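You operate a simulated robot arm through the tools that you are given. There is no shell and no other tool.

You are at the controls of a simulated robot arm. One attempt, no reset.

Task
Unscrew the lid marked 57 and lay it on the teal mat.
Fine: free both of its screws with the orange driver first, and stand the driver back in the holder; the other case stays shut.

Only the result counts: the job must be done as asked and must still hold three seconds after the hand-in. Knocking over, shifting, dropping, spilling or breaking anything else fails it. Lids that push on must go on centred and level and be pressed home; caps that screw on are set level and turned clockwise until they are tight.

Robot
A 7-joint arm with a two-finger parallel gripper, fixed in place. Base frame: the origin is at the foot of the arm, x ahead of it, y to its left, z up; the work surface is at about z = 780. Units: mm, degrees, N and s.
With the tool pointing down near the work surface it reaches from about 440 to 920 mm from the base axis. Its first joint turns from -143.0 to 143.0 degrees. Payload 3 kg.
The tool frame sits at the grasp point between the pads (the TCP): z along the fingers, y along the line on which they close. The tips reach 30 mm beyond it. The gripper opens to 94 mm. The fingers are 28 mm wide and 10 mm thick; the gripper's body (50 by 96 mm) begins 55 mm behind the TCP.
Orientation is that of the tool frame in the base frame, as a unit quaternion [w, x, y, z]. With the fingers straight down and closing along the base's y, the tool's x points along the base's -x, its y along +y and its z along -z.

Tools
- The arm moves only by the tool send_rows. Its argument "targets" is a list of rows, each a list of 3 entries, a list of its own where there are three numbers: the shift along the tool's x, y, z in mm, then the turn, a rotation vector about the tool's x, y, z in degrees, then the finger opening in mm, from 0 to 94. In form: [[[x, y, z], [rx, ry, rz], hand], ...]. A call has 1 to 20 rows; each row shifts and turns the commanded pose from where the row before left it, along the tool's axes as they then stand. Rows are played at 5 a second. More than 50 mm and 8.6 degrees between two rows, or a gripper value outside its range, and nothing of the call is played. Where a pose cannot be reached the arm comes as near as it can. A force on the tool above 40 N (or 10 N above the force at the start of the call, whichever is more), or a blocked arm, ends the call early, and 0.2 s more pass. The fingers move at their own pace (about 72 mm/s each) and stop on an object; they squeeze with about 34 N. The grip force told is the motor's: it shows also when the fingers shut on nothing. Time passes only in rows, and 0.2 s behind the last, so rows that do not move let the fingers close. The reply holds the time, the measured pose of the TCP, the force on the tool along the base axes, the opening and the grip force, in the units named above and with some noise, with the torque about the TCP (base axes, N m) and any sound that the robot's microphone picked up.
- Cameras (640 x 400 px; columns grow to the right, rows downward): "scene" is fixed at [42.2, -500.6, 1576]; the picture's right is [0.47, -0.88, 0.00], its down [-0.61, -0.33, -0.72] and it looks along [0.63, 0.34, -0.70] (base axes); focal length 324 px, centre (320, 200). "wrist" rides on the gripper at [76, 14, -102] in the tool frame; the picture's right is [-0.18, 0.98, 0.00], its down [-0.75, -0.14, -0.64] and it looks along [-0.63, -0.12, 0.77] (tool axes); focal length 243 px, centre (320, 200). There is no depth. A picture from a camera that has moved, and an enlarged one, comes with that camera's place and axes in the base frame and with its lens. The place of the scene camera against the robot may be out by one fixed shift of up to 18 mm in any direction.
- grab_frame(camera): a new picture of that camera. It takes no simulated time.
- inspect(camera, box): a new picture of the part [left, top, right, bottom] of that camera's present view, enlarged. It takes no simulated time.
- hand_in(): hands the job in; it is judged then, once.

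Nothing tells you positions but the pictures and the camera data. Unless the task says otherwise, let go and move clear before handing in.

The tools are called after "Request:" as a command line: name --argument value ..., lists and objects as JSON in quotes. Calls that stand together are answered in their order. send_rows: Moves the arm, as the interface text tells. Its arguments: {"type":"object","properties":{"targets":{"type":"array","items":{"type":"array"}}},"required":["targets"]} The other tools are called the same way: grab_frame (camera) takes a picture; inspect (camera, box) takes an enlarged picture of a part of a camera's view; hand_in () hands the job in.

At the start:

```text
clock: 0.0
eef_pos: [659.5, -139.7, 1116.4]
tcp_rot: [0.0, 0.0, 1.0, 0.0]
wrist_force: [-0.1, -0.1, -0.1]
moment: [0.01, -0.03, -0.03]
opening: 93.9
grip_force: 0.1
```

scene: 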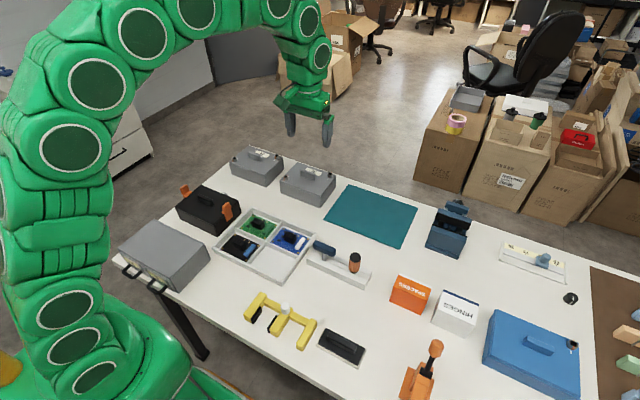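
wrist: 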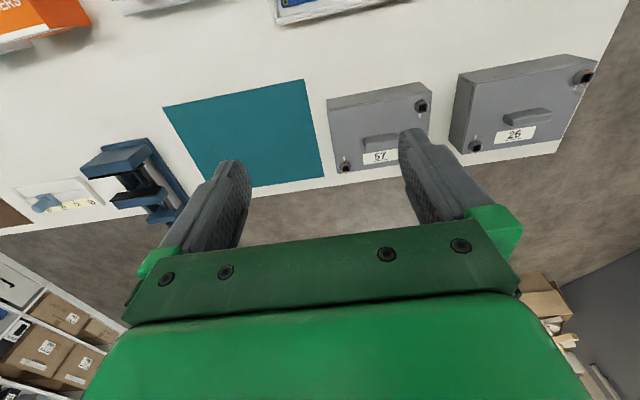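

I see two grey cases (57 near the teal mat, 26 further left), a teal mat, an orange driver that seems to stand in a holder near the front, and various other items. I'll look closer at each before moving.

Request:
inspect --camera "scene" --box '[220, 130, 420, 255]'

Request:
inspect --camera "scene" --box '[380, 320, 508, 400]'

Request:
inspect --camera "wrist" --box '[300, 50, 620, 250]'

Request:
inspect --camera "scene" --box '[290, 220, 450, 320]'

```text
3.20 times, centred on (320, 192) of scene
camera zoom: at [42.2, -500.6, 1576.0], right [0.47, -0.88, 0.0], down [-0.61, -0.33, -0.72], along [0.63, 0.34, -0.7], focal length 1038 px, centre (320, 224)
```

zoom: 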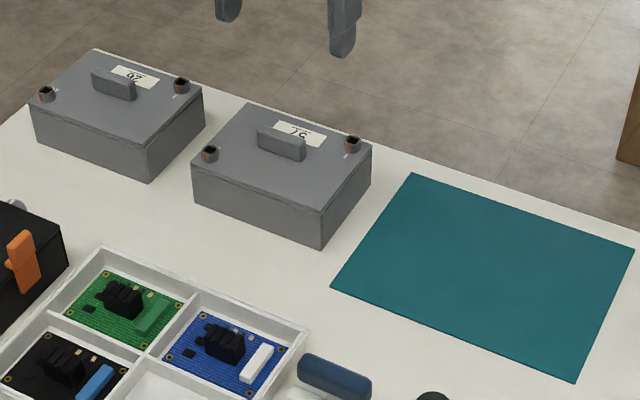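

```text
5.00 times, centred on (444, 360) of scene
camera zoom: at [42.2, -500.6, 1576.0], right [0.47, -0.88, 0.0], down [-0.61, -0.33, -0.72], along [0.63, 0.34, -0.7], focal length 1621 px, centre (-300, -600)
```

zoom: 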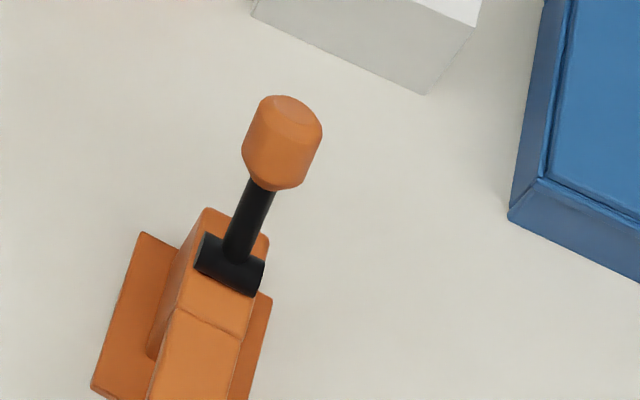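

```text
2.00 times, centred on (460, 150) of wrist
camera zoom: at [584.6, -125.0, 1219.4], right [0.18, 0.98, 0.0], down [0.75, -0.14, 0.64], along [0.63, -0.12, -0.77], focal length 485 px, centre (40, 300)
```

zoom: 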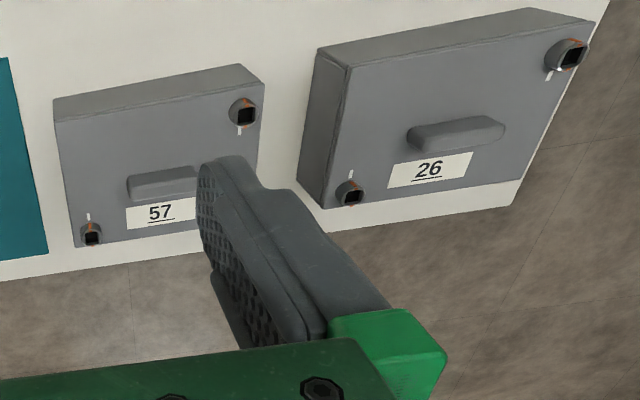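

```text
4.00 times, centred on (370, 270) of scene
camera zoom: at [42.2, -500.6, 1576.0], right [0.47, -0.88, 0.0], down [-0.61, -0.33, -0.72], along [0.63, 0.34, -0.7], focal length 1297 px, centre (120, -80)
```

zoom: 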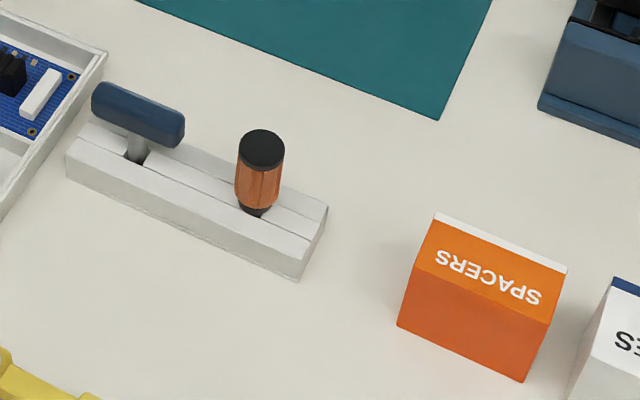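

The orange driver (orange grip, black cap) stands in the white two-slot holder beside a blue T-handle. Case 57's screws come out near (730, 0) and (812, -123). I'll move the wrist camera over the holder to get a closer look.

Request:
send_rows --targets '[[[27, -24, 18], [0, 0, 0], 94], [[27, -24, 18], [0, 0, 0], 94], [[27, -24, 18], [0, 0, 0], 94], [[27, -24, 18], [0, 0, 0], 94], [[27, -24, 18], [0, 0, 0], 94], [[27, -24, 18], [0, 0, 0], 94], [[27, -24, 18], [0, 0, 0], 94], [[27, -24, 18], [0, 0, 0], 94], [[0, 0, 0], [0, 0, 0], 94], [[0, 0, 0], [0, 0, 0], 94]]'

Request:
grab_frame --camera "wrist"

Request:
grab_frame --camera "scene"

```text
clock: 2.2
eef_pos: [442.8, -331.7, 973.0]
tcp_rot: [0.0, 0.001, 1.0, 0.0]
wrist_force: [-0.1, 0.6, 0.5]
moment: [0.04, 0.01, -0.01]
opening: 93.9
grip_force: 0.0
```

```text
taken
camera wrist: at [367.8, -317.0, 1076.1], right [0.18, 0.98, 0.0], down [0.75, -0.14, 0.64], along [0.63, -0.12, -0.77], focal length 243 px, centre (320, 200)
```

wrist: 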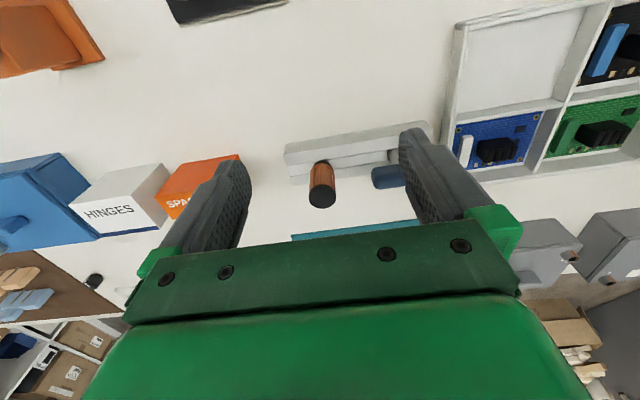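

```text
taken
```

scene: 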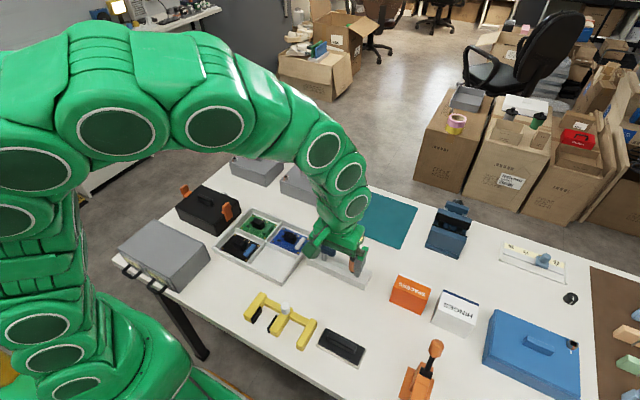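

Request:
inspect --camera "wrist" --box '[240, 100, 440, 225]'

```text
3.20 times, centred on (340, 162) of wrist
camera zoom: at [367.8, -317.0, 1076.1], right [0.18, 0.98, 0.0], down [0.75, -0.14, 0.64], along [0.63, -0.12, -0.77], focal length 776 px, centre (256, 320)
```

zoom: 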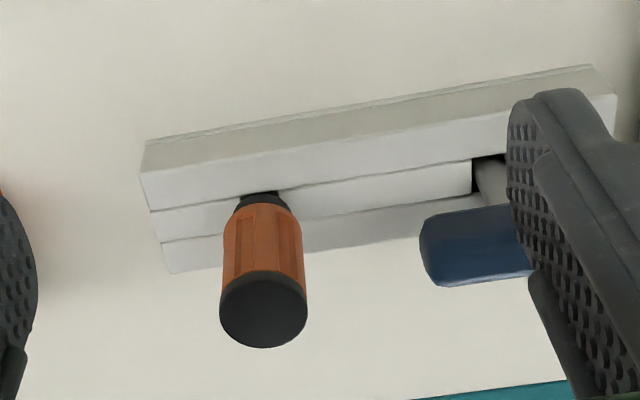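

The orange driver stands at about (528, -344), its top near z≈875, with the holder top near z≈808. Next I'll look at case 57 and its screws from closer in.

Request:
send_rows --targets '[[[-29, 36, 1], [0, 0, 0], 94], [[-29, 36, 1], [0, 0, 0], 94], [[-29, 36, 1], [0, 0, 0], 94], [[-29, 36, 1], [0, 0, 0], 94], [[-29, 36, 1], [0, 0, 0], 94], [[-29, 36, 1], [0, 0, 0], 94], [[-29, 36, 1], [0, 0, 0], 94], [[-29, 36, 1], [0, 0, 0], 94], [[0, 0, 0], [0, 0, 0], 94], [[0, 0, 0], [0, 0, 0], 94]]'

Request:
grab_frame --camera "wrist"

Request:
inspect --camera "wrist" --box '[250, 100, 410, 200]'

```text
clock: 4.4
eef_pos: [676.5, -46.6, 965.9]
tcp_rot: [0.0, 0.0, 1.0, 0.0]
wrist_force: [0.0, 0.2, -0.5]
moment: [-0.02, 0.0, -0.02]
opening: 93.8
grip_force: 0.0
```

```text
taken
camera wrist: at [601.4, -32.3, 1068.6], right [0.18, 0.98, 0.0], down [0.75, -0.14, 0.64], along [0.63, -0.12, -0.77], focal length 243 px, centre (320, 200)
```

wrist: 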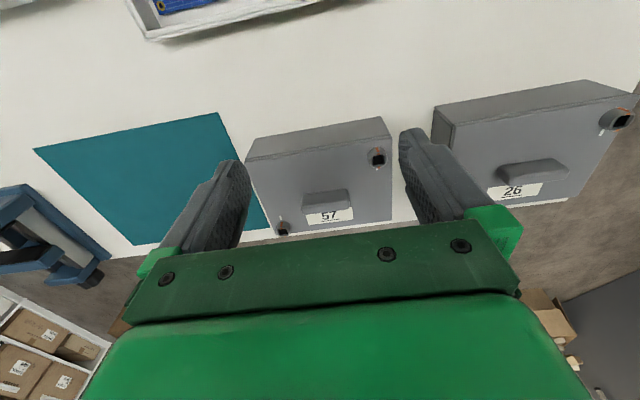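

```text
4.00 times, centred on (330, 150) of wrist
camera zoom: at [601.4, -32.3, 1068.6], right [0.18, 0.98, 0.0], down [0.75, -0.14, 0.64], along [0.63, -0.12, -0.77], focal length 970 px, centre (280, 400)
```

zoom: 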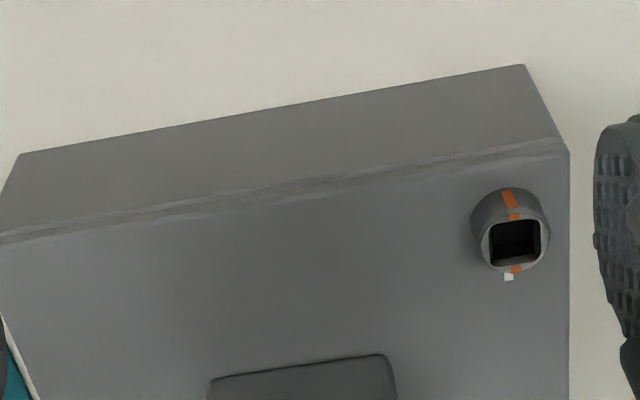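

Request:
inspect --camera "wrist" --box '[250, 170, 370, 245]'

Request:
inspect --camera "wrist" --box '[350, 140, 400, 171]'

Request:
inspect --camera "scene" --box '[270, 140, 350, 190]'

```text
5.33 times, centred on (310, 208) of wrist
camera zoom: at [601.4, -32.3, 1068.6], right [0.18, 0.98, 0.0], down [0.75, -0.14, 0.64], along [0.63, -0.12, -0.77], focal length 1294 px, centre (373, 160)
```

zoom: 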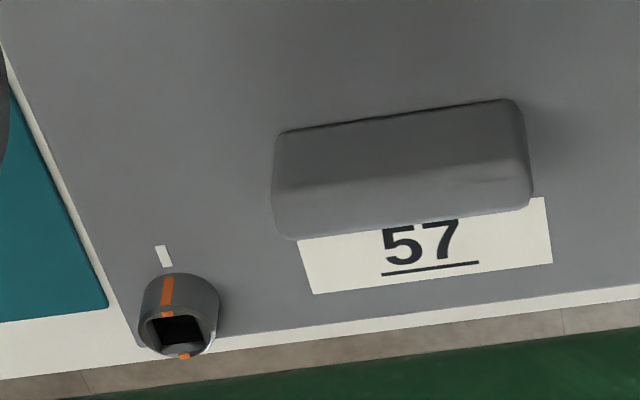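

```text
12.80 times, centred on (375, 156) of wrist
camera zoom: at [601.4, -32.3, 1068.6], right [0.18, 0.98, 0.0], down [0.75, -0.14, 0.64], along [0.63, -0.12, -0.77], focal length 3106 px, centre (-384, 770)
```

zoom: 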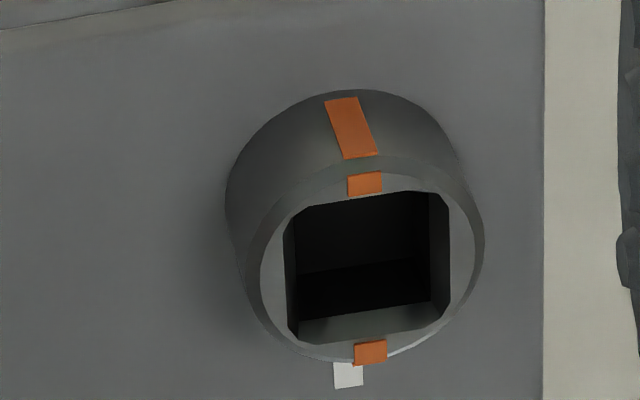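

```text
8.00 times, centred on (310, 165) of scene
camera zoom: at [42.2, -500.6, 1576.0], right [0.47, -0.88, 0.0], down [-0.61, -0.33, -0.72], along [0.63, 0.34, -0.7], focal length 2594 px, centre (400, 480)
```

zoom: 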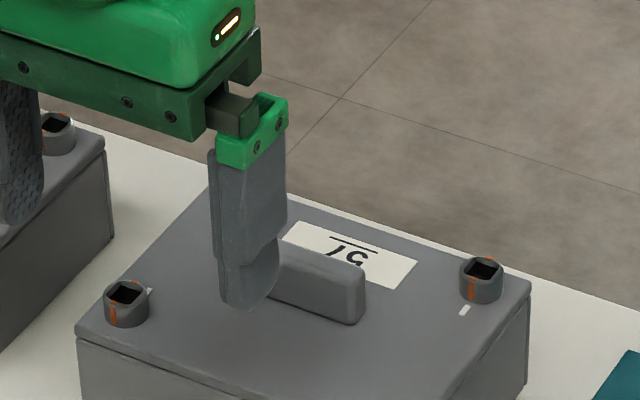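

The screws are round posts with square sockets, and orange index marks lined up with white ticks on the lid. Before grasping, I'll test in free air how far the wrist can turn clockwise, so I know the turning range I have.

Request:
send_rows --targets '[[[0, 0, -10], [0, 0, 8], 94], [[0, 0, -10], [0, 0, 8], 94], [[0, 0, -10], [0, 0, 8], 94], [[0, 0, 0], [0, 0, 8], 94], [[0, 0, 0], [0, 0, 8], 94], [[0, 0, 0], [0, 0, 8], 94], [[0, 0, 0], [0, 0, 8], 94], [[0, 0, 0], [0, 0, 8], 94], [[0, 0, 0], [0, 0, 8], 94], [[0, 0, 0], [0, 0, 8], 94], [[0, 0, 0], [0, 0, 8], 94]]'

Request:
grab_frame --camera "wrist"

```text
clock: 6.8
eef_pos: [675.7, -42.1, 993.6]
tcp_rot: [0.0, 0.696, 0.718, 0.0]
wrist_force: [0.4, 0.5, 0.1]
moment: [-0.02, -0.01, -0.02]
opening: 94.0
grip_force: 0.1
```

```text
taken
camera wrist: at [688.5, 32.8, 1098.1], right [0.99, -0.15, 0.0], down [-0.12, -0.76, 0.64], along [-0.1, -0.63, -0.77], focal length 243 px, centre (320, 200)
```

wrist: 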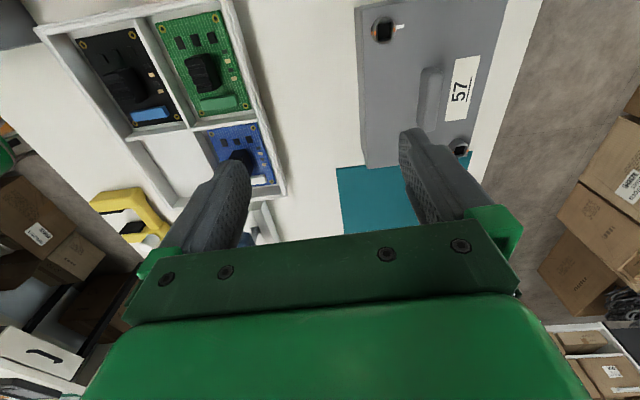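

Request:
send_rows --targets '[[[0, 0, 0], [0, 0, 8], 94], [[0, 0, 0], [0, 0, 8], 94], [[0, 0, 0], [0, 0, 8], 94], [[0, 0, 0], [0, 0, 8], 94], [[0, 0, 0], [0, 0, 8], 94], [[0, 0, 0], [0, 0, 8], 94], [[0, 0, 0], [0, 0, 8], 94], [[0, 0, 0], [0, 0, 8], 94], [[0, 0, 0], [0, 0, 8], 94], [[0, 0, 0], [0, 0, 8], 94], [[0, 0, 0], [0, 0, 0], 94]]'

```text
clock: 9.2
eef_pos: [676.0, -43.5, 993.5]
tcp_rot: [-0.001, 0.995, 0.104, 0.0]
wrist_force: [-0.1, -0.4, 0.5]
moment: [0.0, -0.01, 0.01]
opening: 94.0
grip_force: 0.1
```

Request:
send_rows --targets '[[[0, 0, 0], [0, 0, 8], 94], [[0, 0, 0], [0, 0, 8], 94], [[0, 0, 0], [0, 0, 8], 94], [[0, 0, 0], [0, 0, 8], 94], [[0, 0, 0], [0, 0, 8], 94], [[0, 0, 0], [0, 0, 8], 94], [[0, 0, 0], [0, 0, 8], 94], [[0, 0, 0], [0, 0, 8], 94], [[0, 0, 0], [0, 0, 8], 94], [[0, 0, 0], [0, 0, 0], 94]]'

Request:
grab_frame --camera "scene"

```text
clock: 11.4
eef_pos: [468.2, -152.5, 932.4]
tcp_rot: [-0.007, 0.869, -0.494, 0.005]
wrist_force: [-0.1, -0.3, 0.1]
moment: [0.01, -0.02, 0.01]
opening: 94.1
grip_force: 0.1
out of reach, approached as far as the arm can: row 4, 5, 6, 7, 8, 9
```

```text
taken
```

scene: 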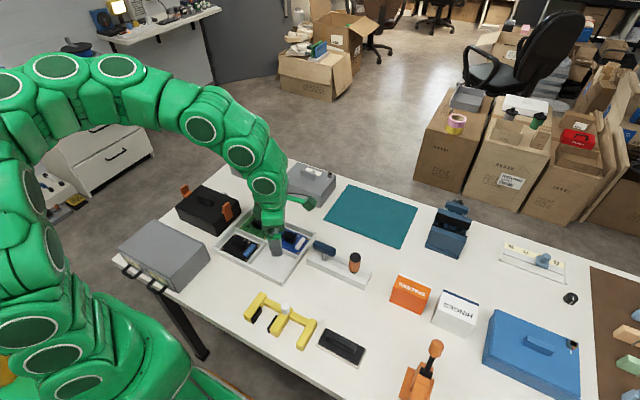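

The clockwise limit is about 192–195° from the default, and past it the arm wandered off. I'll step back carefully, going up, and check where the commanded pose stands.

Request:
send_rows --targets '[[[0, 0, -20], [0, 0, -8], 94]]'

```text
clock: 11.8
eef_pos: [467.8, -151.2, 951.0]
tcp_rot: [0.0, 0.899, -0.439, 0.0]
wrist_force: [0.8, -0.5, -0.6]
moment: [-0.02, 0.01, -0.03]
opening: 93.9
grip_force: 0.0
```

Request:
send_rows --targets '[[[0, 0, -10], [0, 0, -8], 94], [[0, 0, -10], [0, 0, -8], 94], [[0, 0, -10], [0, 0, -8], 94], [[0, 0, 0], [0, 0, -8], 94], [[0, 0, 0], [0, 0, -8], 94], [[0, 0, 0], [0, 0, -8], 94], [[0, 0, 0], [0, 0, -8], 94], [[0, 0, 0], [0, 0, -8], 94], [[0, 0, 0], [0, 0, -8], 94], [[0, 0, 0], [0, 0, -8], 94], [[0, 0, 0], [0, 0, -8], 94], [[0, 0, 0], [0, 0, -8], 94], [[0, 0, 0], [0, 0, -8], 94], [[0, 0, 0], [0, 0, -8], 94], [[0, 0, 0], [0, 0, -8], 94], [[0, 0, 0], [0, 0, -8], 94], [[0, 0, 0], [0, 0, -8], 94], [[0, 0, 0], [0, 0, -8], 94], [[0, 0, 0], [0, 0, -8], 94], [[0, 0, 0], [0, 0, -8], 94]]'

```text
clock: 16.0
eef_pos: [467.6, -151.6, 983.2]
tcp_rot: [0.0, 0.587, 0.81, 0.0]
wrist_force: [0.0, -0.3, 0.0]
moment: [-0.02, -0.02, -0.01]
opening: 94.0
grip_force: 0.0
```

Request:
send_rows --targets '[[[0, 0, 0], [0, 0, -8], 94], [[0, 0, 0], [0, 0, -8], 94], [[0, 0, 0], [0, 0, -8], 94], [[0, 0, 0], [0, 0, -8], 94], [[0, 0, 0], [0, 0, -8], 94], [[0, 0, 0], [0, 0, -8], 94], [[0, 0, 0], [0, 0, -8], 94], [[0, 0, 0], [0, 0, -8], 94], [[0, 0, 0], [0, 0, -8], 94], [[0, 0, 0], [0, 0, 0], 94]]'

Request:
grab_frame --camera "wrist"

```text
clock: 18.2
eef_pos: [468.2, -152.1, 982.9]
tcp_rot: [0.0, -0.002, 1.0, 0.0]
wrist_force: [-0.1, -0.2, 0.2]
moment: [0.01, 0.02, -0.03]
opening: 94.2
grip_force: 0.1
```

```text
taken
camera wrist: at [393.5, -137.5, 1086.7], right [0.18, 0.98, 0.0], down [0.75, -0.14, 0.64], along [0.63, -0.12, -0.77], focal length 243 px, centre (320, 200)
```

wrist: 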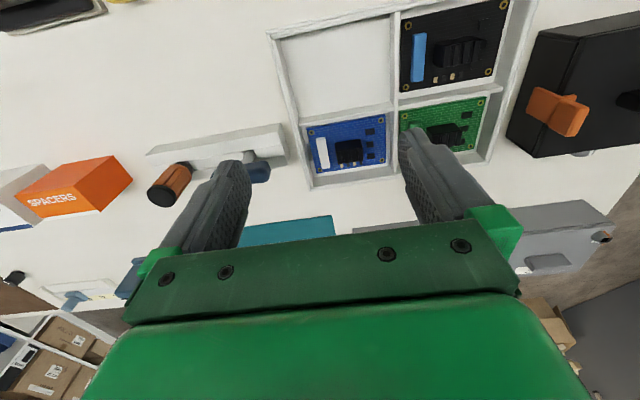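

Request:
send_rows --targets '[[[0, 0, 0], [0, 0, -8], 94], [[0, 0, 0], [0, 0, -8], 94], [[0, 0, 0], [0, 0, -8], 94], [[0, 0, 0], [0, 0, -8], 94], [[0, 0, 0], [0, 0, -8], 94], [[0, 0, 0], [0, 0, -8], 94], [[0, 0, 0], [0, 0, -8], 94], [[0, 0, 0], [0, 0, -8], 94], [[0, 0, 0], [0, 0, -8], 94], [[0, 0, 0], [0, 0, -8], 94], [[0, 0, 0], [0, 0, -8], 94], [[0, 0, 0], [0, 0, -8], 94]]'

```text
clock: 20.8
eef_pos: [468.8, -150.8, 983.3]
tcp_rot: [0.0, 0.743, -0.669, 0.001]
wrist_force: [0.6, -0.2, 0.3]
moment: [-0.02, 0.01, -0.02]
opening: 93.9
grip_force: 0.0
```

Request:
send_rows --targets '[[[0, 0, 0], [0, 0, -8], 94], [[0, 0, 0], [0, 0, -8], 94], [[0, 0, 0], [0, 0, -8], 94], [[0, 0, 0], [0, 0, -8], 94]]'

```text
clock: 21.8
eef_pos: [468.0, -150.4, 983.3]
tcp_rot: [0.001, 0.899, -0.437, 0.0]
wrist_force: [0.5, -0.6, 0.8]
moment: [0.01, 0.02, 0.0]
opening: 94.0
grip_force: 0.1
```

Request:
send_rows --targets '[[[0, 0, 0], [0, 0, -8], 94], [[0, 0, 0], [0, 0, -8], 94], [[0, 0, 0], [0, 0, -8], 94]]'

```text
clock: 22.6
eef_pos: [467.9, -151.4, 983.3]
tcp_rot: [0.0, 0.971, -0.241, -0.002]
wrist_force: [0.5, 0.6, -0.7]
moment: [0.02, 0.02, 0.01]
opening: 94.0
grip_force: 0.0
```

The wrist range is ample, at least -152° to +192°. I'll turn back to 0° and then go for a closer look at the driver.

Request:
send_rows --targets '[[[0, 0, 0], [0, 0, 8], 94], [[0, 0, 0], [0, 0, 8], 94], [[0, 0, 0], [0, 0, 8], 94], [[0, 0, 0], [0, 0, 8], 94], [[0, 0, 0], [0, 0, 8], 94], [[0, 0, 0], [0, 0, 8], 94], [[0, 0, 0], [0, 0, 8], 94], [[0, 0, 0], [0, 0, 8], 94], [[0, 0, 0], [0, 0, 8], 94], [[0, 0, 0], [0, 0, 8], 94], [[0, 0, 0], [0, 0, 8], 94], [[0, 0, 0], [0, 0, 8], 94], [[0, 0, 0], [0, 0, 8], 94], [[0, 0, 0], [0, 0, 8], 94], [[0, 0, 0], [0, 0, 8], 94], [[0, 0, 0], [0, 0, 8], 94], [[0, 0, 0], [0, 0, 8], 94], [[0, 0, 0], [0, 0, 8], 94], [[0, 0, 0], [0, 0, 8], 94]]'

Request:
send_rows --targets '[[[0, -46, 5], [0, 0, 0], 94], [[0, -46, 5], [0, 0, 0], 94], [[0, -46, 5], [0, 0, 0], 94], [[0, -46, 5], [0, 0, 0], 94], [[0, -5, 5], [0, 0, 0], 94], [[0, 0, 0], [0, 0, 0], 94]]'

Request:
inspect --camera "wrist" --box '[240, 90, 400, 190]'

```text
clock: 26.6
eef_pos: [468.5, -150.6, 982.4]
tcp_rot: [-0.001, 0.002, 1.0, 0.0]
wrist_force: [-0.5, 0.4, 0.1]
moment: [0.02, -0.01, 0.01]
opening: 94.0
grip_force: 0.1
```

```text
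clock: 28.0
eef_pos: [469.4, -340.4, 961.4]
tcp_rot: [0.0, 0.0, 1.0, 0.0]
wrist_force: [1.0, -0.1, -0.6]
moment: [0.03, -0.02, -0.01]
opening: 94.1
grip_force: 0.0
```

```text
4.00 times, centred on (320, 140) of wrist
camera zoom: at [392.8, -326.9, 1063.6], right [0.18, 0.98, 0.0], down [0.75, -0.14, 0.64], along [0.63, -0.12, -0.77], focal length 970 px, centre (320, 440)
```

zoom: 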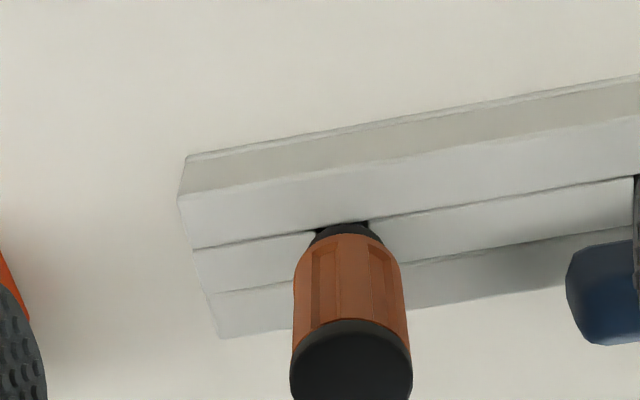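

Request:
send_rows --targets '[[[-30, 35, 0], [0, 0, 0], 94], [[-30, 35, 0], [0, 0, 0], 94], [[0, 0, 0], [0, 0, 8.182], 94], [[0, 0, 0], [0, 0, 8.182], 94], [[0, 0, 0], [0, 0, 8.182], 94], [[0, 0, 0], [0, 0, 8.182], 94], [[0, 0, 0], [0, 0, 8.182], 94], [[0, 0, 0], [0, 0, 8.182], 94], [[0, 0, 0], [0, 0, 8.182], 94], [[0, 0, 0], [0, 0, 8.182], 94], [[0, 0, 0], [0, 0, 8.182], 94], [[0, 0, 0], [0, 0, 8.182], 94], [[0, 0, 0], [0, 0, 8.182], 94], [[0, 0, 0], [0, 0, 0], 94]]'

Request:
grab_frame --camera "wrist"

Request:
inspect --camera "wrist" --box '[240, 90, 400, 190]'

```text
clock: 31.0
eef_pos: [529.8, -270.7, 958.8]
tcp_rot: [0.0, 0.708, 0.706, 0.0]
wrist_force: [0.4, -0.5, -0.1]
moment: [-0.03, 0.01, 0.02]
opening: 94.0
grip_force: 0.1
```

```text
taken
camera wrist: at [544.6, -195.0, 1062.1], right [0.98, -0.19, 0.0], down [-0.14, -0.75, 0.64], along [-0.12, -0.63, -0.77], focal length 243 px, centre (320, 200)
```

wrist: 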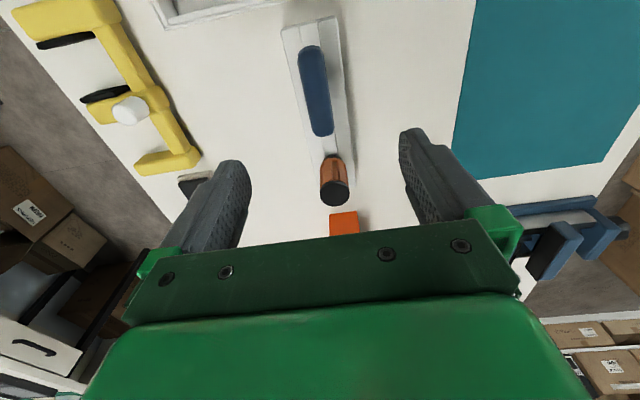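

```text
4.00 times, centred on (320, 140) of wrist
camera zoom: at [544.6, -195.0, 1062.1], right [0.98, -0.19, 0.0], down [-0.14, -0.75, 0.64], along [-0.12, -0.63, -0.77], focal length 970 px, centre (320, 440)
```

zoom: 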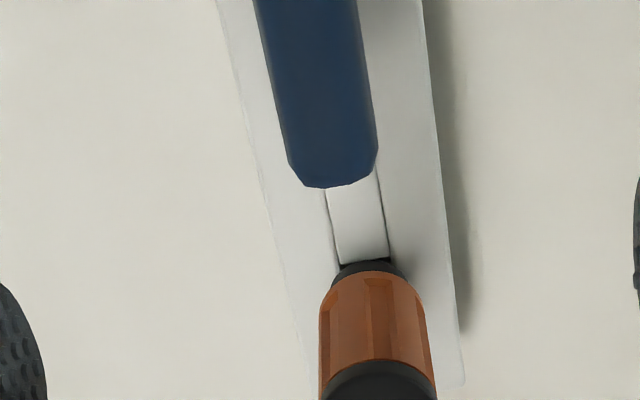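

The driver axis is at about (531.5, -344.3) and its top at z≈873. I'll centre over it at yaw 90°, so the fingers close along x and stay clear of the T-handle, then come partway down to check.

Request:
send_rows --targets '[[[-37, 0.8, 0], [0, 0, 0], 94], [[-36.6, 0.8, 0], [0, 0, 0], 94], [[0, 0, 20], [0, 0, 0], 94], [[0, 0, 20], [0, 0, 0], 94], [[0, 0, 0], [0, 0, 0], 94], [[0, 0, 0], [0, 0, 0], 94]]'

Request:
grab_frame --camera "wrist"

Request:
grab_frame --camera "scene"

```text
clock: 32.4
eef_pos: [529.1, -344.8, 918.4]
tcp_rot: [0.001, 0.707, 0.707, 0.0]
wrist_force: [-0.6, 0.1, 0.5]
moment: [-0.04, -0.02, 0.01]
opening: 94.1
grip_force: 0.1
```

```text
taken
camera wrist: at [544.2, -268.6, 1022.0], right [0.98, -0.18, 0.0], down [-0.14, -0.75, 0.64], along [-0.12, -0.63, -0.77], focal length 243 px, centre (320, 200)
```

wrist: 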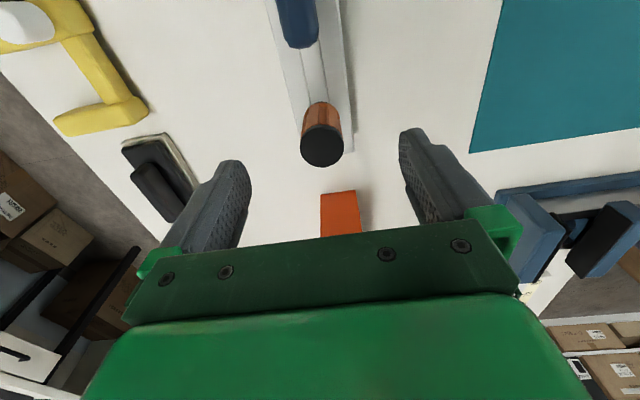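

```text
taken
```

scene: 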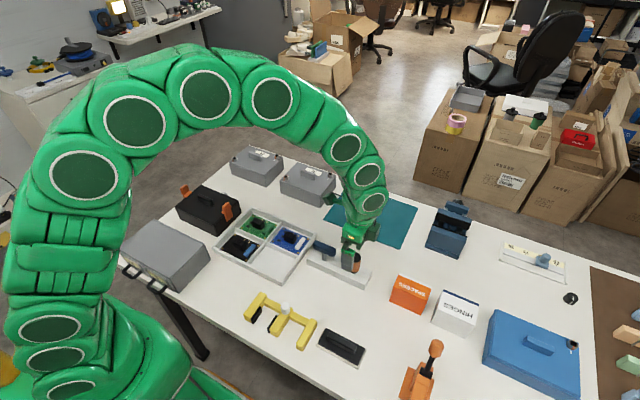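

The cap sits right on the tool axis. I'll descend to grip height, TCP z≈851.

Request:
send_rows --targets '[[[0, 1, 17], [0, 0, 0], 94], [[0, 0, 17], [0, 0, 0], 94], [[0, 0, 17], [0, 0, 0], 94], [[0, 0, 16], [0, 0, 0], 94], [[0, 0, 0], [0, 0, 0], 94]]'

Request:
grab_frame --camera "wrist"

Request:
inspect --camera "scene" --box '[300, 210, 400, 272]'

```text
clock: 33.6
eef_pos: [531.1, -343.9, 851.6]
tcp_rot: [0.0, 0.707, 0.707, 0.0]
wrist_force: [0.1, 0.1, 0.4]
moment: [-0.04, 0.05, 0.0]
opening: 93.9
grip_force: 0.0
```

```text
taken
camera wrist: at [546.6, -268.1, 955.0], right [0.98, -0.18, 0.0], down [-0.14, -0.75, 0.64], along [-0.12, -0.63, -0.77], focal length 243 px, centre (320, 200)
```

wrist: 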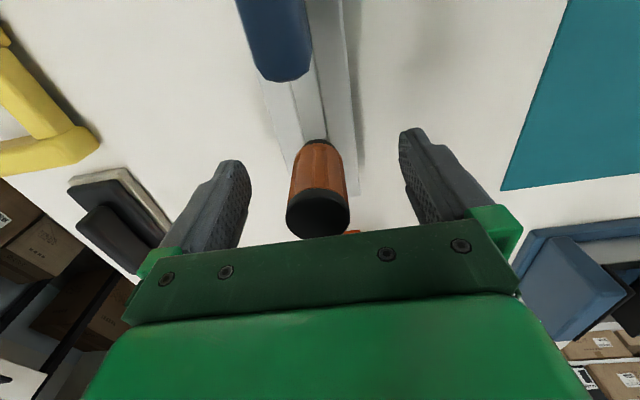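

```text
6.40 times, centred on (350, 241) of scene
camera zoom: at [42.2, -500.6, 1576.0], right [0.47, -0.88, 0.0], down [-0.61, -0.33, -0.72], along [0.63, 0.34, -0.7], focal length 2075 px, centre (128, -62)
```

zoom: 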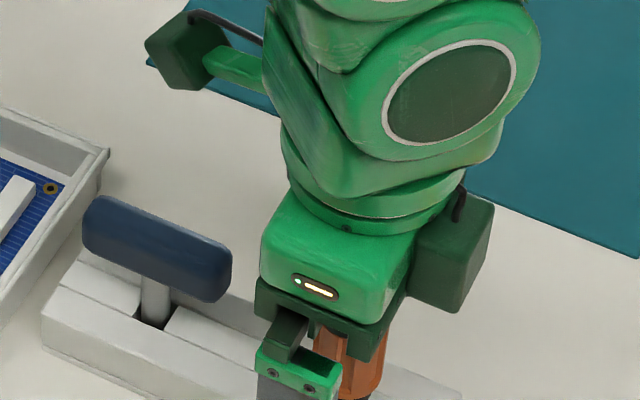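

Everything lines up, so I'll close on the handle.

Request:
send_rows --targets '[[[0, 0, 0], [0, 0, 0], 40], [[0, 0, 0], [0, 0, 0], 15], [[0, 0, 0], [0, 0, 0], 15], [[0, 0, 0], [0, 0, 0], 15]]'

Request:
grab_frame --camera "wrist"

```text
clock: 34.6
eef_pos: [531.1, -345.2, 851.0]
tcp_rot: [0.0, 0.708, 0.707, 0.0]
wrist_force: [0.1, -1.2, 0.0]
moment: [0.02, 0.06, 0.01]
opening: 28.8
grip_force: 34.1
```

```text
taken
camera wrist: at [546.4, -268.1, 955.1], right [0.98, -0.18, 0.0], down [-0.14, -0.75, 0.64], along [-0.12, -0.63, -0.77], focal length 243 px, centre (320, 200)
```

wrist: 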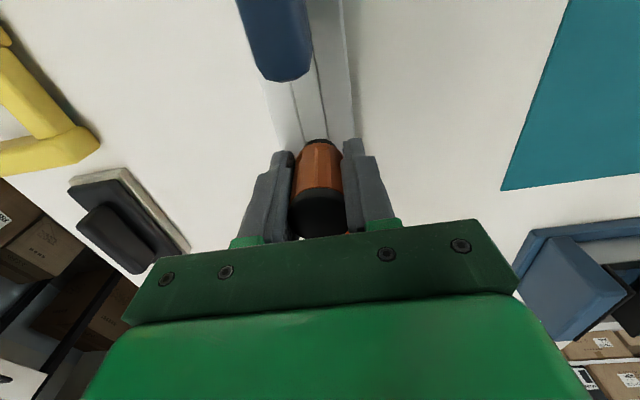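

Gripped at 28.8 mm. I'll lift straight up slowly.

Request:
send_rows --targets '[[[0, 0, -6], [0, 0, 0], 15], [[0, 0, -8], [0, 0, 0], 15], [[0, 0, -10], [0, 0, 0], 15], [[0, 0, -12], [0, 0, 0], 15], [[0, 0, -15], [0, 0, 0], 15], [[0, 0, -15], [0, 0, 0], 15], [[0, 0, -15], [0, 0, 0], 15], [[0, 0, -15], [0, 0, 0], 15], [[0, 0, 0], [0, 0, 0], 15]]'

Request:
grab_frame --camera "wrist"

Request:
inspect --camera "scene" --box '[300, 180, 400, 242]'

Request:
inspect --camera "wrist" --box '[270, 90, 370, 152]'

```text
clock: 36.6
eef_pos: [530.0, -343.7, 948.3]
tcp_rot: [0.0, 0.707, 0.707, 0.0]
wrist_force: [-0.9, 0.6, -0.6]
moment: [-0.02, -0.01, 0.0]
opening: 29.1
grip_force: 34.4
```

```text
taken
camera wrist: at [546.2, -267.7, 1051.1], right [0.98, -0.18, 0.0], down [-0.14, -0.75, 0.64], along [-0.12, -0.63, -0.77], focal length 243 px, centre (320, 200)
```

wrist: 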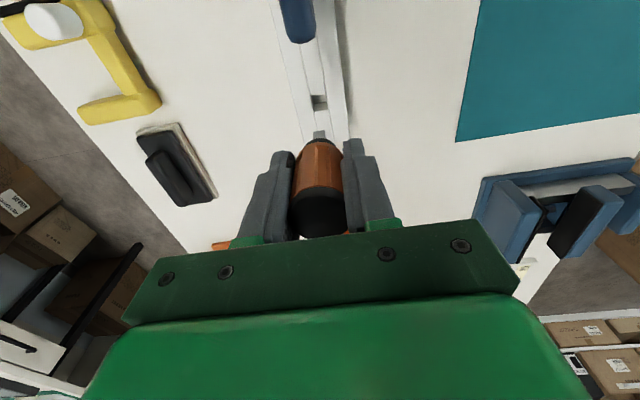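

```text
6.40 times, centred on (350, 211) of scene
camera zoom: at [42.2, -500.6, 1576.0], right [0.47, -0.88, 0.0], down [-0.61, -0.33, -0.72], along [0.63, 0.34, -0.7], focal length 2075 px, centre (128, 130)
```

zoom: 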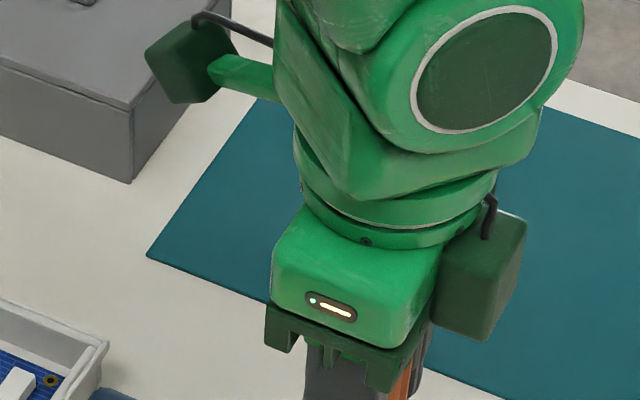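

```text
6.40 times, centred on (320, 121) of wrist
camera zoom: at [546.2, -267.7, 1051.1], right [0.98, -0.18, 0.0], down [-0.14, -0.75, 0.64], along [-0.12, -0.63, -0.77], focal length 1553 px, centre (320, 706)
```

zoom: 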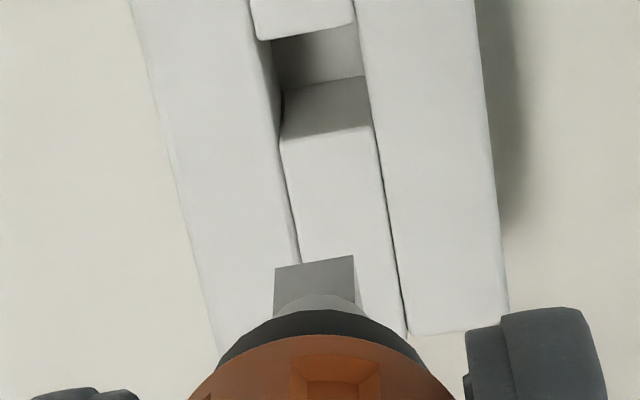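

The driver is out, and its bit is a square that looks aligned with the tool axes. I'll zoom in to measure the bit and its angle.

Request:
inspect --camera "wrist" --box '[300, 120, 340, 145]'

```text
16.00 times, centred on (320, 132) of wrist
camera zoom: at [546.2, -267.7, 1051.1], right [0.98, -0.18, 0.0], down [-0.14, -0.75, 0.64], along [-0.12, -0.63, -0.77], focal length 3882 px, centre (320, 1280)
```

zoom: 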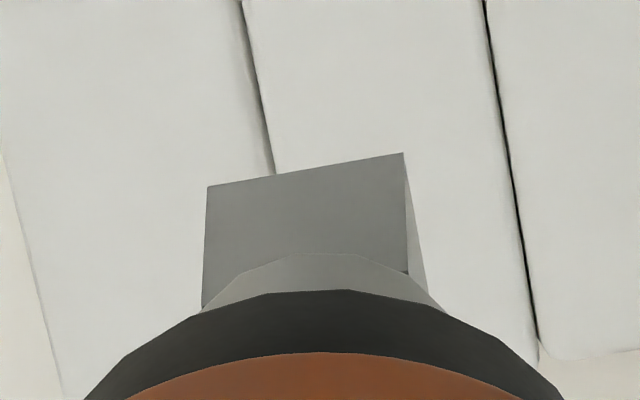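

The bit is about 8.9 mm square, aligned with the tool axes and centred, with its tip about 62 mm below the TCP. I'll carry it high to above screw B (the robot-side screw on lid 57) and turn to yaw 180° to leave room for unscrewing.

Request:
send_rows --targets '[[[0, 0, -25], [0, 0, 0], 15], [[0, 0, -27], [0, 0, 0], 15], [[38, 22, 0], [0, 0, 0], 15], [[38, 22, 0], [0, 0, 0], 15], [[38, 22, 0], [0, 0, 0], 15], [[38, 22, 0], [0, 0, 0], 15], [[38, 22, 0], [0, 0, 0], 15], [[38, 22, 0], [0, 0, 0], 15], [[38, 22, 0], [0, 0, 0], 15], [[38, 22, 0], [0, 0, 0], 15], [[38, 22, 0], [0, 0, 0], 15], [[0, 0, 0], [0, 0, 0], 15]]'

Request:
send_rows --targets '[[[0, 0, 0], [0, 0, 8.182], 15], [[0, 0, 0], [0, 0, 8.182], 15], [[0, 0, 0], [0, 0, 8.182], 15], [[0, 0, 0], [0, 0, 8.182], 15], [[0, 0, 0], [0, 0, 8.182], 15], [[0, 0, 0], [0, 0, 8.182], 15], [[0, 0, 0], [0, 0, 8.182], 15], [[0, 0, 0], [0, 0, 8.182], 15], [[0, 0, 0], [0, 0, 8.182], 15], [[0, 0, 0], [0, 0, 8.182], 15], [[0, 0, 0], [0, 0, 8.182], 15], [[0, 0, 0], [0, 0, 0], 15]]'

Request:
grab_frame --camera "wrist"

Request:
grab_frame --camera "scene"

```text
clock: 39.2
eef_pos: [727.0, -1.6, 1001.5]
tcp_rot: [0.0, 0.707, 0.707, 0.0]
wrist_force: [-0.4, -0.6, -0.6]
moment: [0.01, 0.0, -0.02]
opening: 29.1
grip_force: 34.3
```

```text
clock: 41.8
eef_pos: [718.3, 2.8, 979.9]
tcp_rot: [0.0, 1.0, -0.001, -0.001]
wrist_force: [-0.1, 0.1, -1.3]
moment: [0.0, -0.01, -0.03]
opening: 29.0
grip_force: 34.3
out of reach, approached as far as the arm can: row 11
```

```text
taken
camera wrist: at [795.4, -11.0, 1083.8], right [-0.19, -0.98, 0.0], down [-0.75, 0.14, 0.64], along [-0.63, 0.12, -0.77], focal length 243 px, centre (320, 200)
```

wrist: 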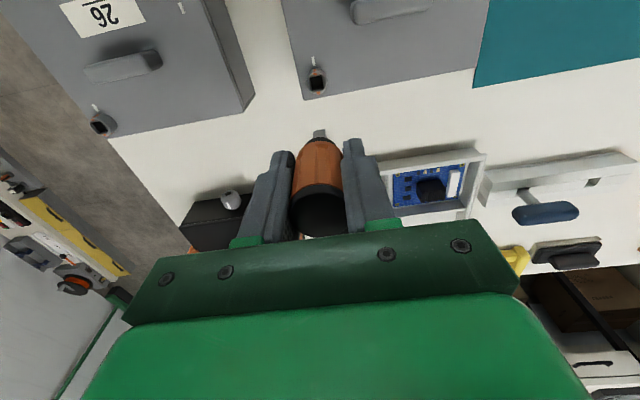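

```text
taken
```

scene: 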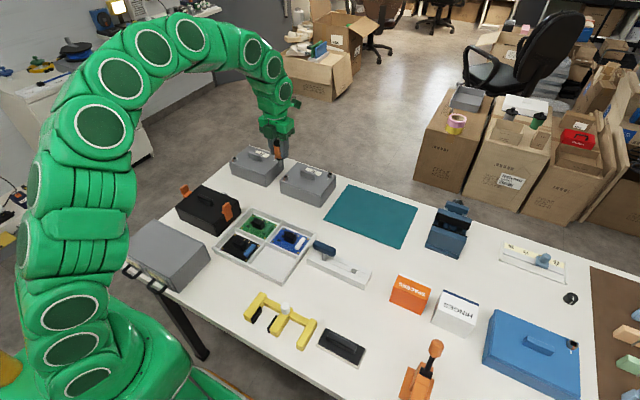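

Request:
inspect --camera "wrist" --box '[296, 60, 344, 90]'

Request:
inspect --camera "wrist" --box '[290, 50, 370, 100]'

```text
13.33 times, centred on (320, 75) of wrist
camera zoom: at [795.4, -11.0, 1083.8], right [-0.19, -0.98, 0.0], down [-0.75, 0.14, 0.64], along [-0.63, 0.12, -0.77], focal length 3235 px, centre (320, 1867)
```

zoom: 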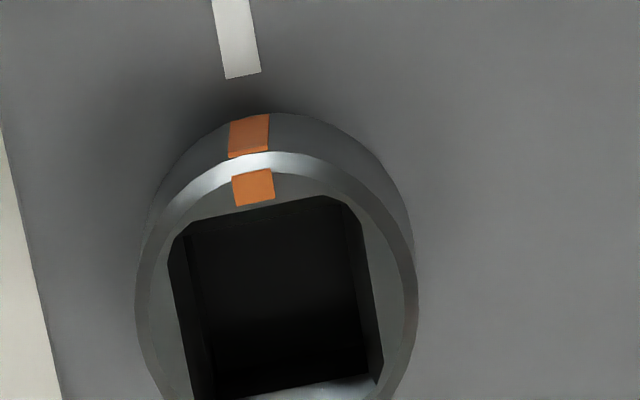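

```text
8.00 times, centred on (330, 75) of wrist
camera zoom: at [795.4, -11.0, 1083.8], right [-0.19, -0.98, 0.0], down [-0.75, 0.14, 0.64], along [-0.63, 0.12, -0.77], focal length 1941 px, centre (240, 1200)
```

zoom: 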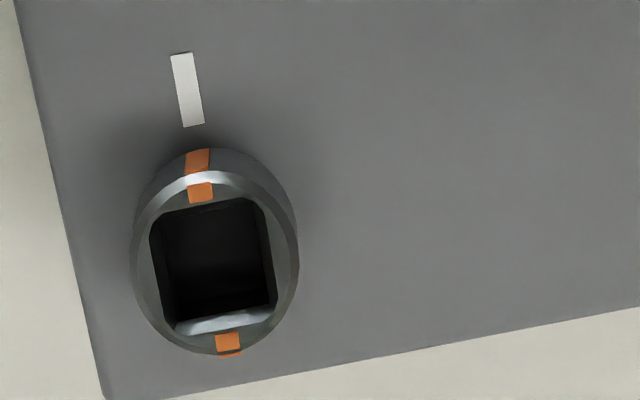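

Triangulating two views puts screw B's socket rim centre at (738.5, 2.8) with its top at z≈853. Yaw 180° is at the arm's limit here, so I'll use yaw 90° (the square bit has 4-fold symmetry) and hover just above the socket.

Request:
send_rows --targets '[[[0, 0, 0], [0, 0, -8.182], 15], [[0, 0, 0], [0, 0, -8.182], 15], [[0, 0, 0], [0, 0, -8.182], 15], [[0, 0, 0], [0, 0, -8.182], 15], [[0, 0, 0], [0, 0, -8.182], 15], [[0, 0, 0], [0, 0, -8.182], 15], [[0, 0, 0], [0, 0, -8.182], 15], [[0, 0, 0], [0, 0, -8.182], 15], [[0, 0, 0], [0, 0, -8.182], 15], [[0, 0, 0], [0, 0, -8.182], 15], [[0, 0, 0], [0, 0, -8.182], 15], [[0, 20, 0], [0, 0, 0], 15], [[0, 0, 15], [0, 0, 0], 15], [[0, 0, 15], [0, 0, 0], 15], [[0, 0, 15], [0, 0, 0], 15], [[0, 0, 0], [0, 0, 0], 15], [[0, 0, 0], [0, 0, 0], 15]]'

Request:
grab_frame --camera "wrist"

Request:
inspect --camera "wrist" --box '[280, 90, 360, 140]'

```text
clock: 45.4
eef_pos: [739.1, 3.3, 936.3]
tcp_rot: [0.0, 0.707, 0.707, 0.0]
wrist_force: [0.1, 0.2, -0.4]
moment: [0.03, -0.01, 0.0]
opening: 28.9
grip_force: 33.7
```

```text
taken
camera wrist: at [754.5, 79.5, 1039.6], right [0.98, -0.18, 0.0], down [-0.14, -0.75, 0.64], along [-0.12, -0.63, -0.77], focal length 243 px, centre (320, 200)
```

wrist: 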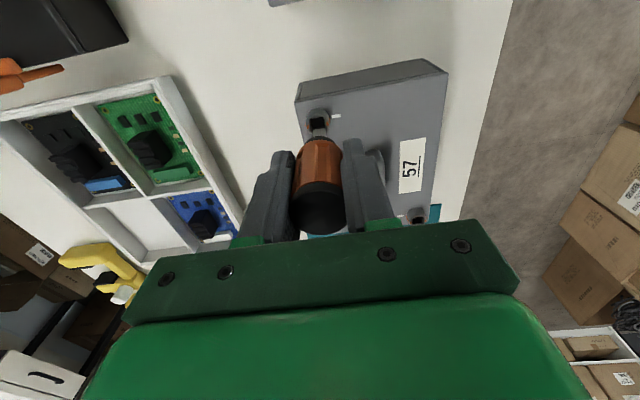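

```text
8.00 times, centred on (320, 115) of wrist
camera zoom: at [754.5, 79.5, 1039.6], right [0.98, -0.18, 0.0], down [-0.14, -0.75, 0.64], along [-0.12, -0.63, -0.77], focal length 1941 px, centre (320, 880)
```

zoom: 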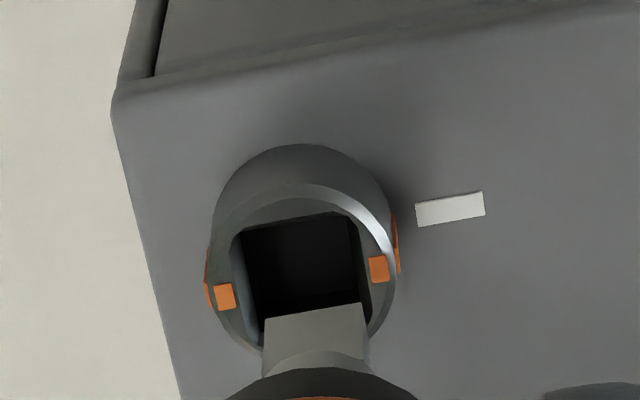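

The view is clear: the bit is square to the socket and needs about 2 mm of correction in x and 0.7 mm in y. I'll correct, come down to a few mm above the rim, and re-check.

Request:
send_rows --targets '[[[-0.7, -1.8, 0], [0, 0, 0], 15], [[0, 0, 6], [0, 0, 0], 15], [[0, 0, 6], [0, 0, 0], 15], [[0, 0, 0], [0, 0, 0], 15], [[0, 0, 0], [0, 0, 0], 15]]'

Request:
inspect --camera "wrist" --box '[280, 95, 360, 145]'

Request:
inspect --camera "scene" --box '[260, 140, 340, 190]'

```text
clock: 46.6
eef_pos: [737.0, 1.7, 925.6]
tcp_rot: [0.0, 0.707, 0.707, 0.001]
wrist_force: [-0.4, -0.5, -0.5]
moment: [0.01, 0.01, 0.01]
opening: 28.5
grip_force: 34.1
```

```text
8.00 times, centred on (320, 120) of wrist
camera zoom: at [752.6, 78.7, 1028.1], right [0.98, -0.18, 0.0], down [-0.14, -0.75, 0.64], along [-0.12, -0.63, -0.77], focal length 1941 px, centre (320, 840)
```

zoom: 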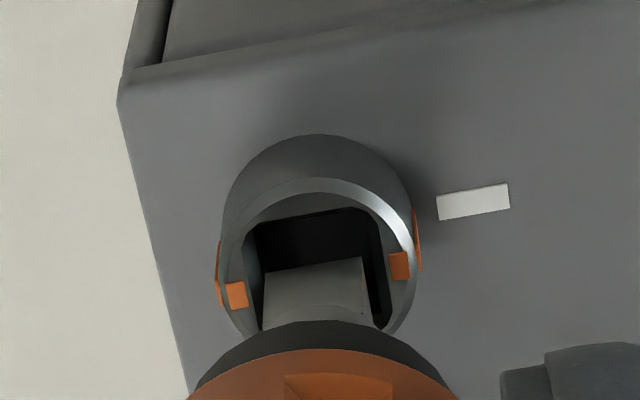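

```text
8.00 times, centred on (300, 165) of scene
camera zoom: at [42.2, -500.6, 1576.0], right [0.47, -0.88, 0.0], down [-0.61, -0.33, -0.72], along [0.63, 0.34, -0.7], focal length 2594 px, centre (480, 480)
```

zoom: 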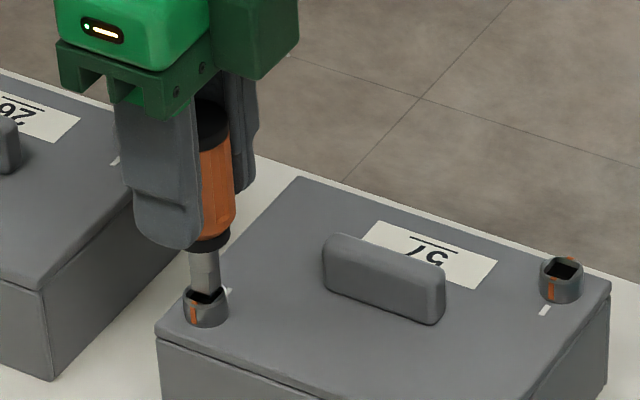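

The bit is centred over the socket. The driver has crept a few mm lower in the grip, which doesn't matter here. Now I'll lower it gently into the socket, watching the force.

Request:
send_rows --targets '[[[0, 0, 3], [0, 0, 0], 15], [[0, 0, 3], [0, 0, 0], 15], [[0, 0, 2], [0, 0, 0], 15], [[0, 0, 2], [0, 0, 0], 15], [[0, 0, 0], [0, 0, 0], 15]]'

Request:
inspect --camera "wrist" --box '[280, 95, 360, 145]'

Request:
inspect --camera "scene" --box '[260, 140, 340, 190]'

```text
clock: 47.8
eef_pos: [736.9, 2.6, 915.4]
tcp_rot: [0.001, 0.707, 0.707, 0.0]
wrist_force: [-3.7, 0.2, 28.7]
moment: [0.02, -0.31, 0.01]
opening: 28.9
grip_force: 33.8
```

```text
8.00 times, centred on (320, 120) of wrist
camera zoom: at [752.6, 79.5, 1018.8], right [0.98, -0.18, 0.0], down [-0.14, -0.75, 0.64], along [-0.12, -0.63, -0.77], focal length 1941 px, centre (320, 840)
```

zoom: 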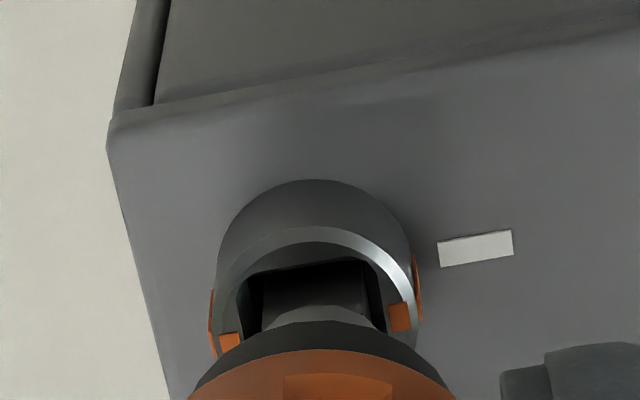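

```text
8.00 times, centred on (300, 165) of scene
camera zoom: at [42.2, -500.6, 1576.0], right [0.47, -0.88, 0.0], down [-0.61, -0.33, -0.72], along [0.63, 0.34, -0.7], focal length 2594 px, centre (480, 480)
```

zoom: 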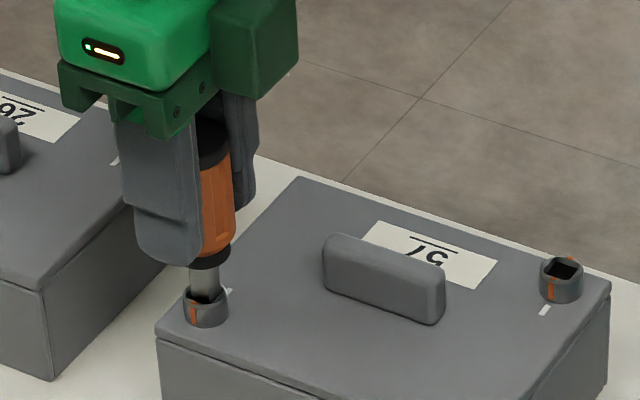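

Request:
inspect --camera "scene" --box '[274, 165, 298, 180]'

Request:
inspect --camera "wrist" --box '[300, 118, 340, 143]'

```text
16.00 times, centred on (286, 172) of scene
camera zoom: at [42.2, -500.6, 1576.0], right [0.47, -0.88, 0.0], down [-0.61, -0.33, -0.72], along [0.63, 0.34, -0.7], focal length 5187 px, centre (864, 640)
```

zoom: 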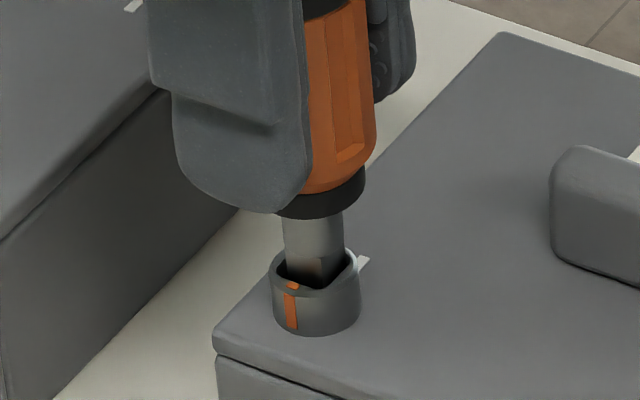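

```text
16.00 times, centred on (320, 130) of wrist
camera zoom: at [752.6, 79.5, 1018.8], right [0.98, -0.18, 0.0], down [-0.14, -0.75, 0.64], along [-0.12, -0.63, -0.77], focal length 3882 px, centre (320, 1312)
```

zoom: 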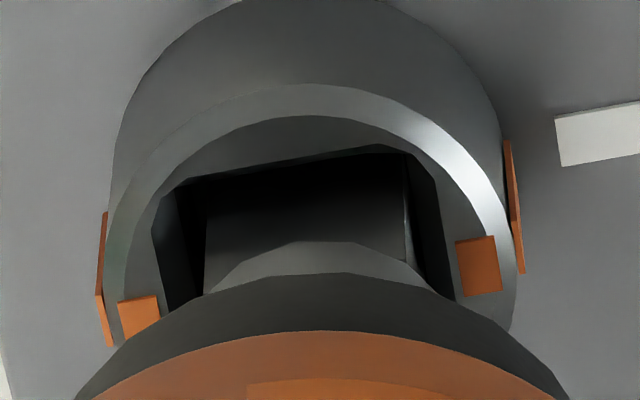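

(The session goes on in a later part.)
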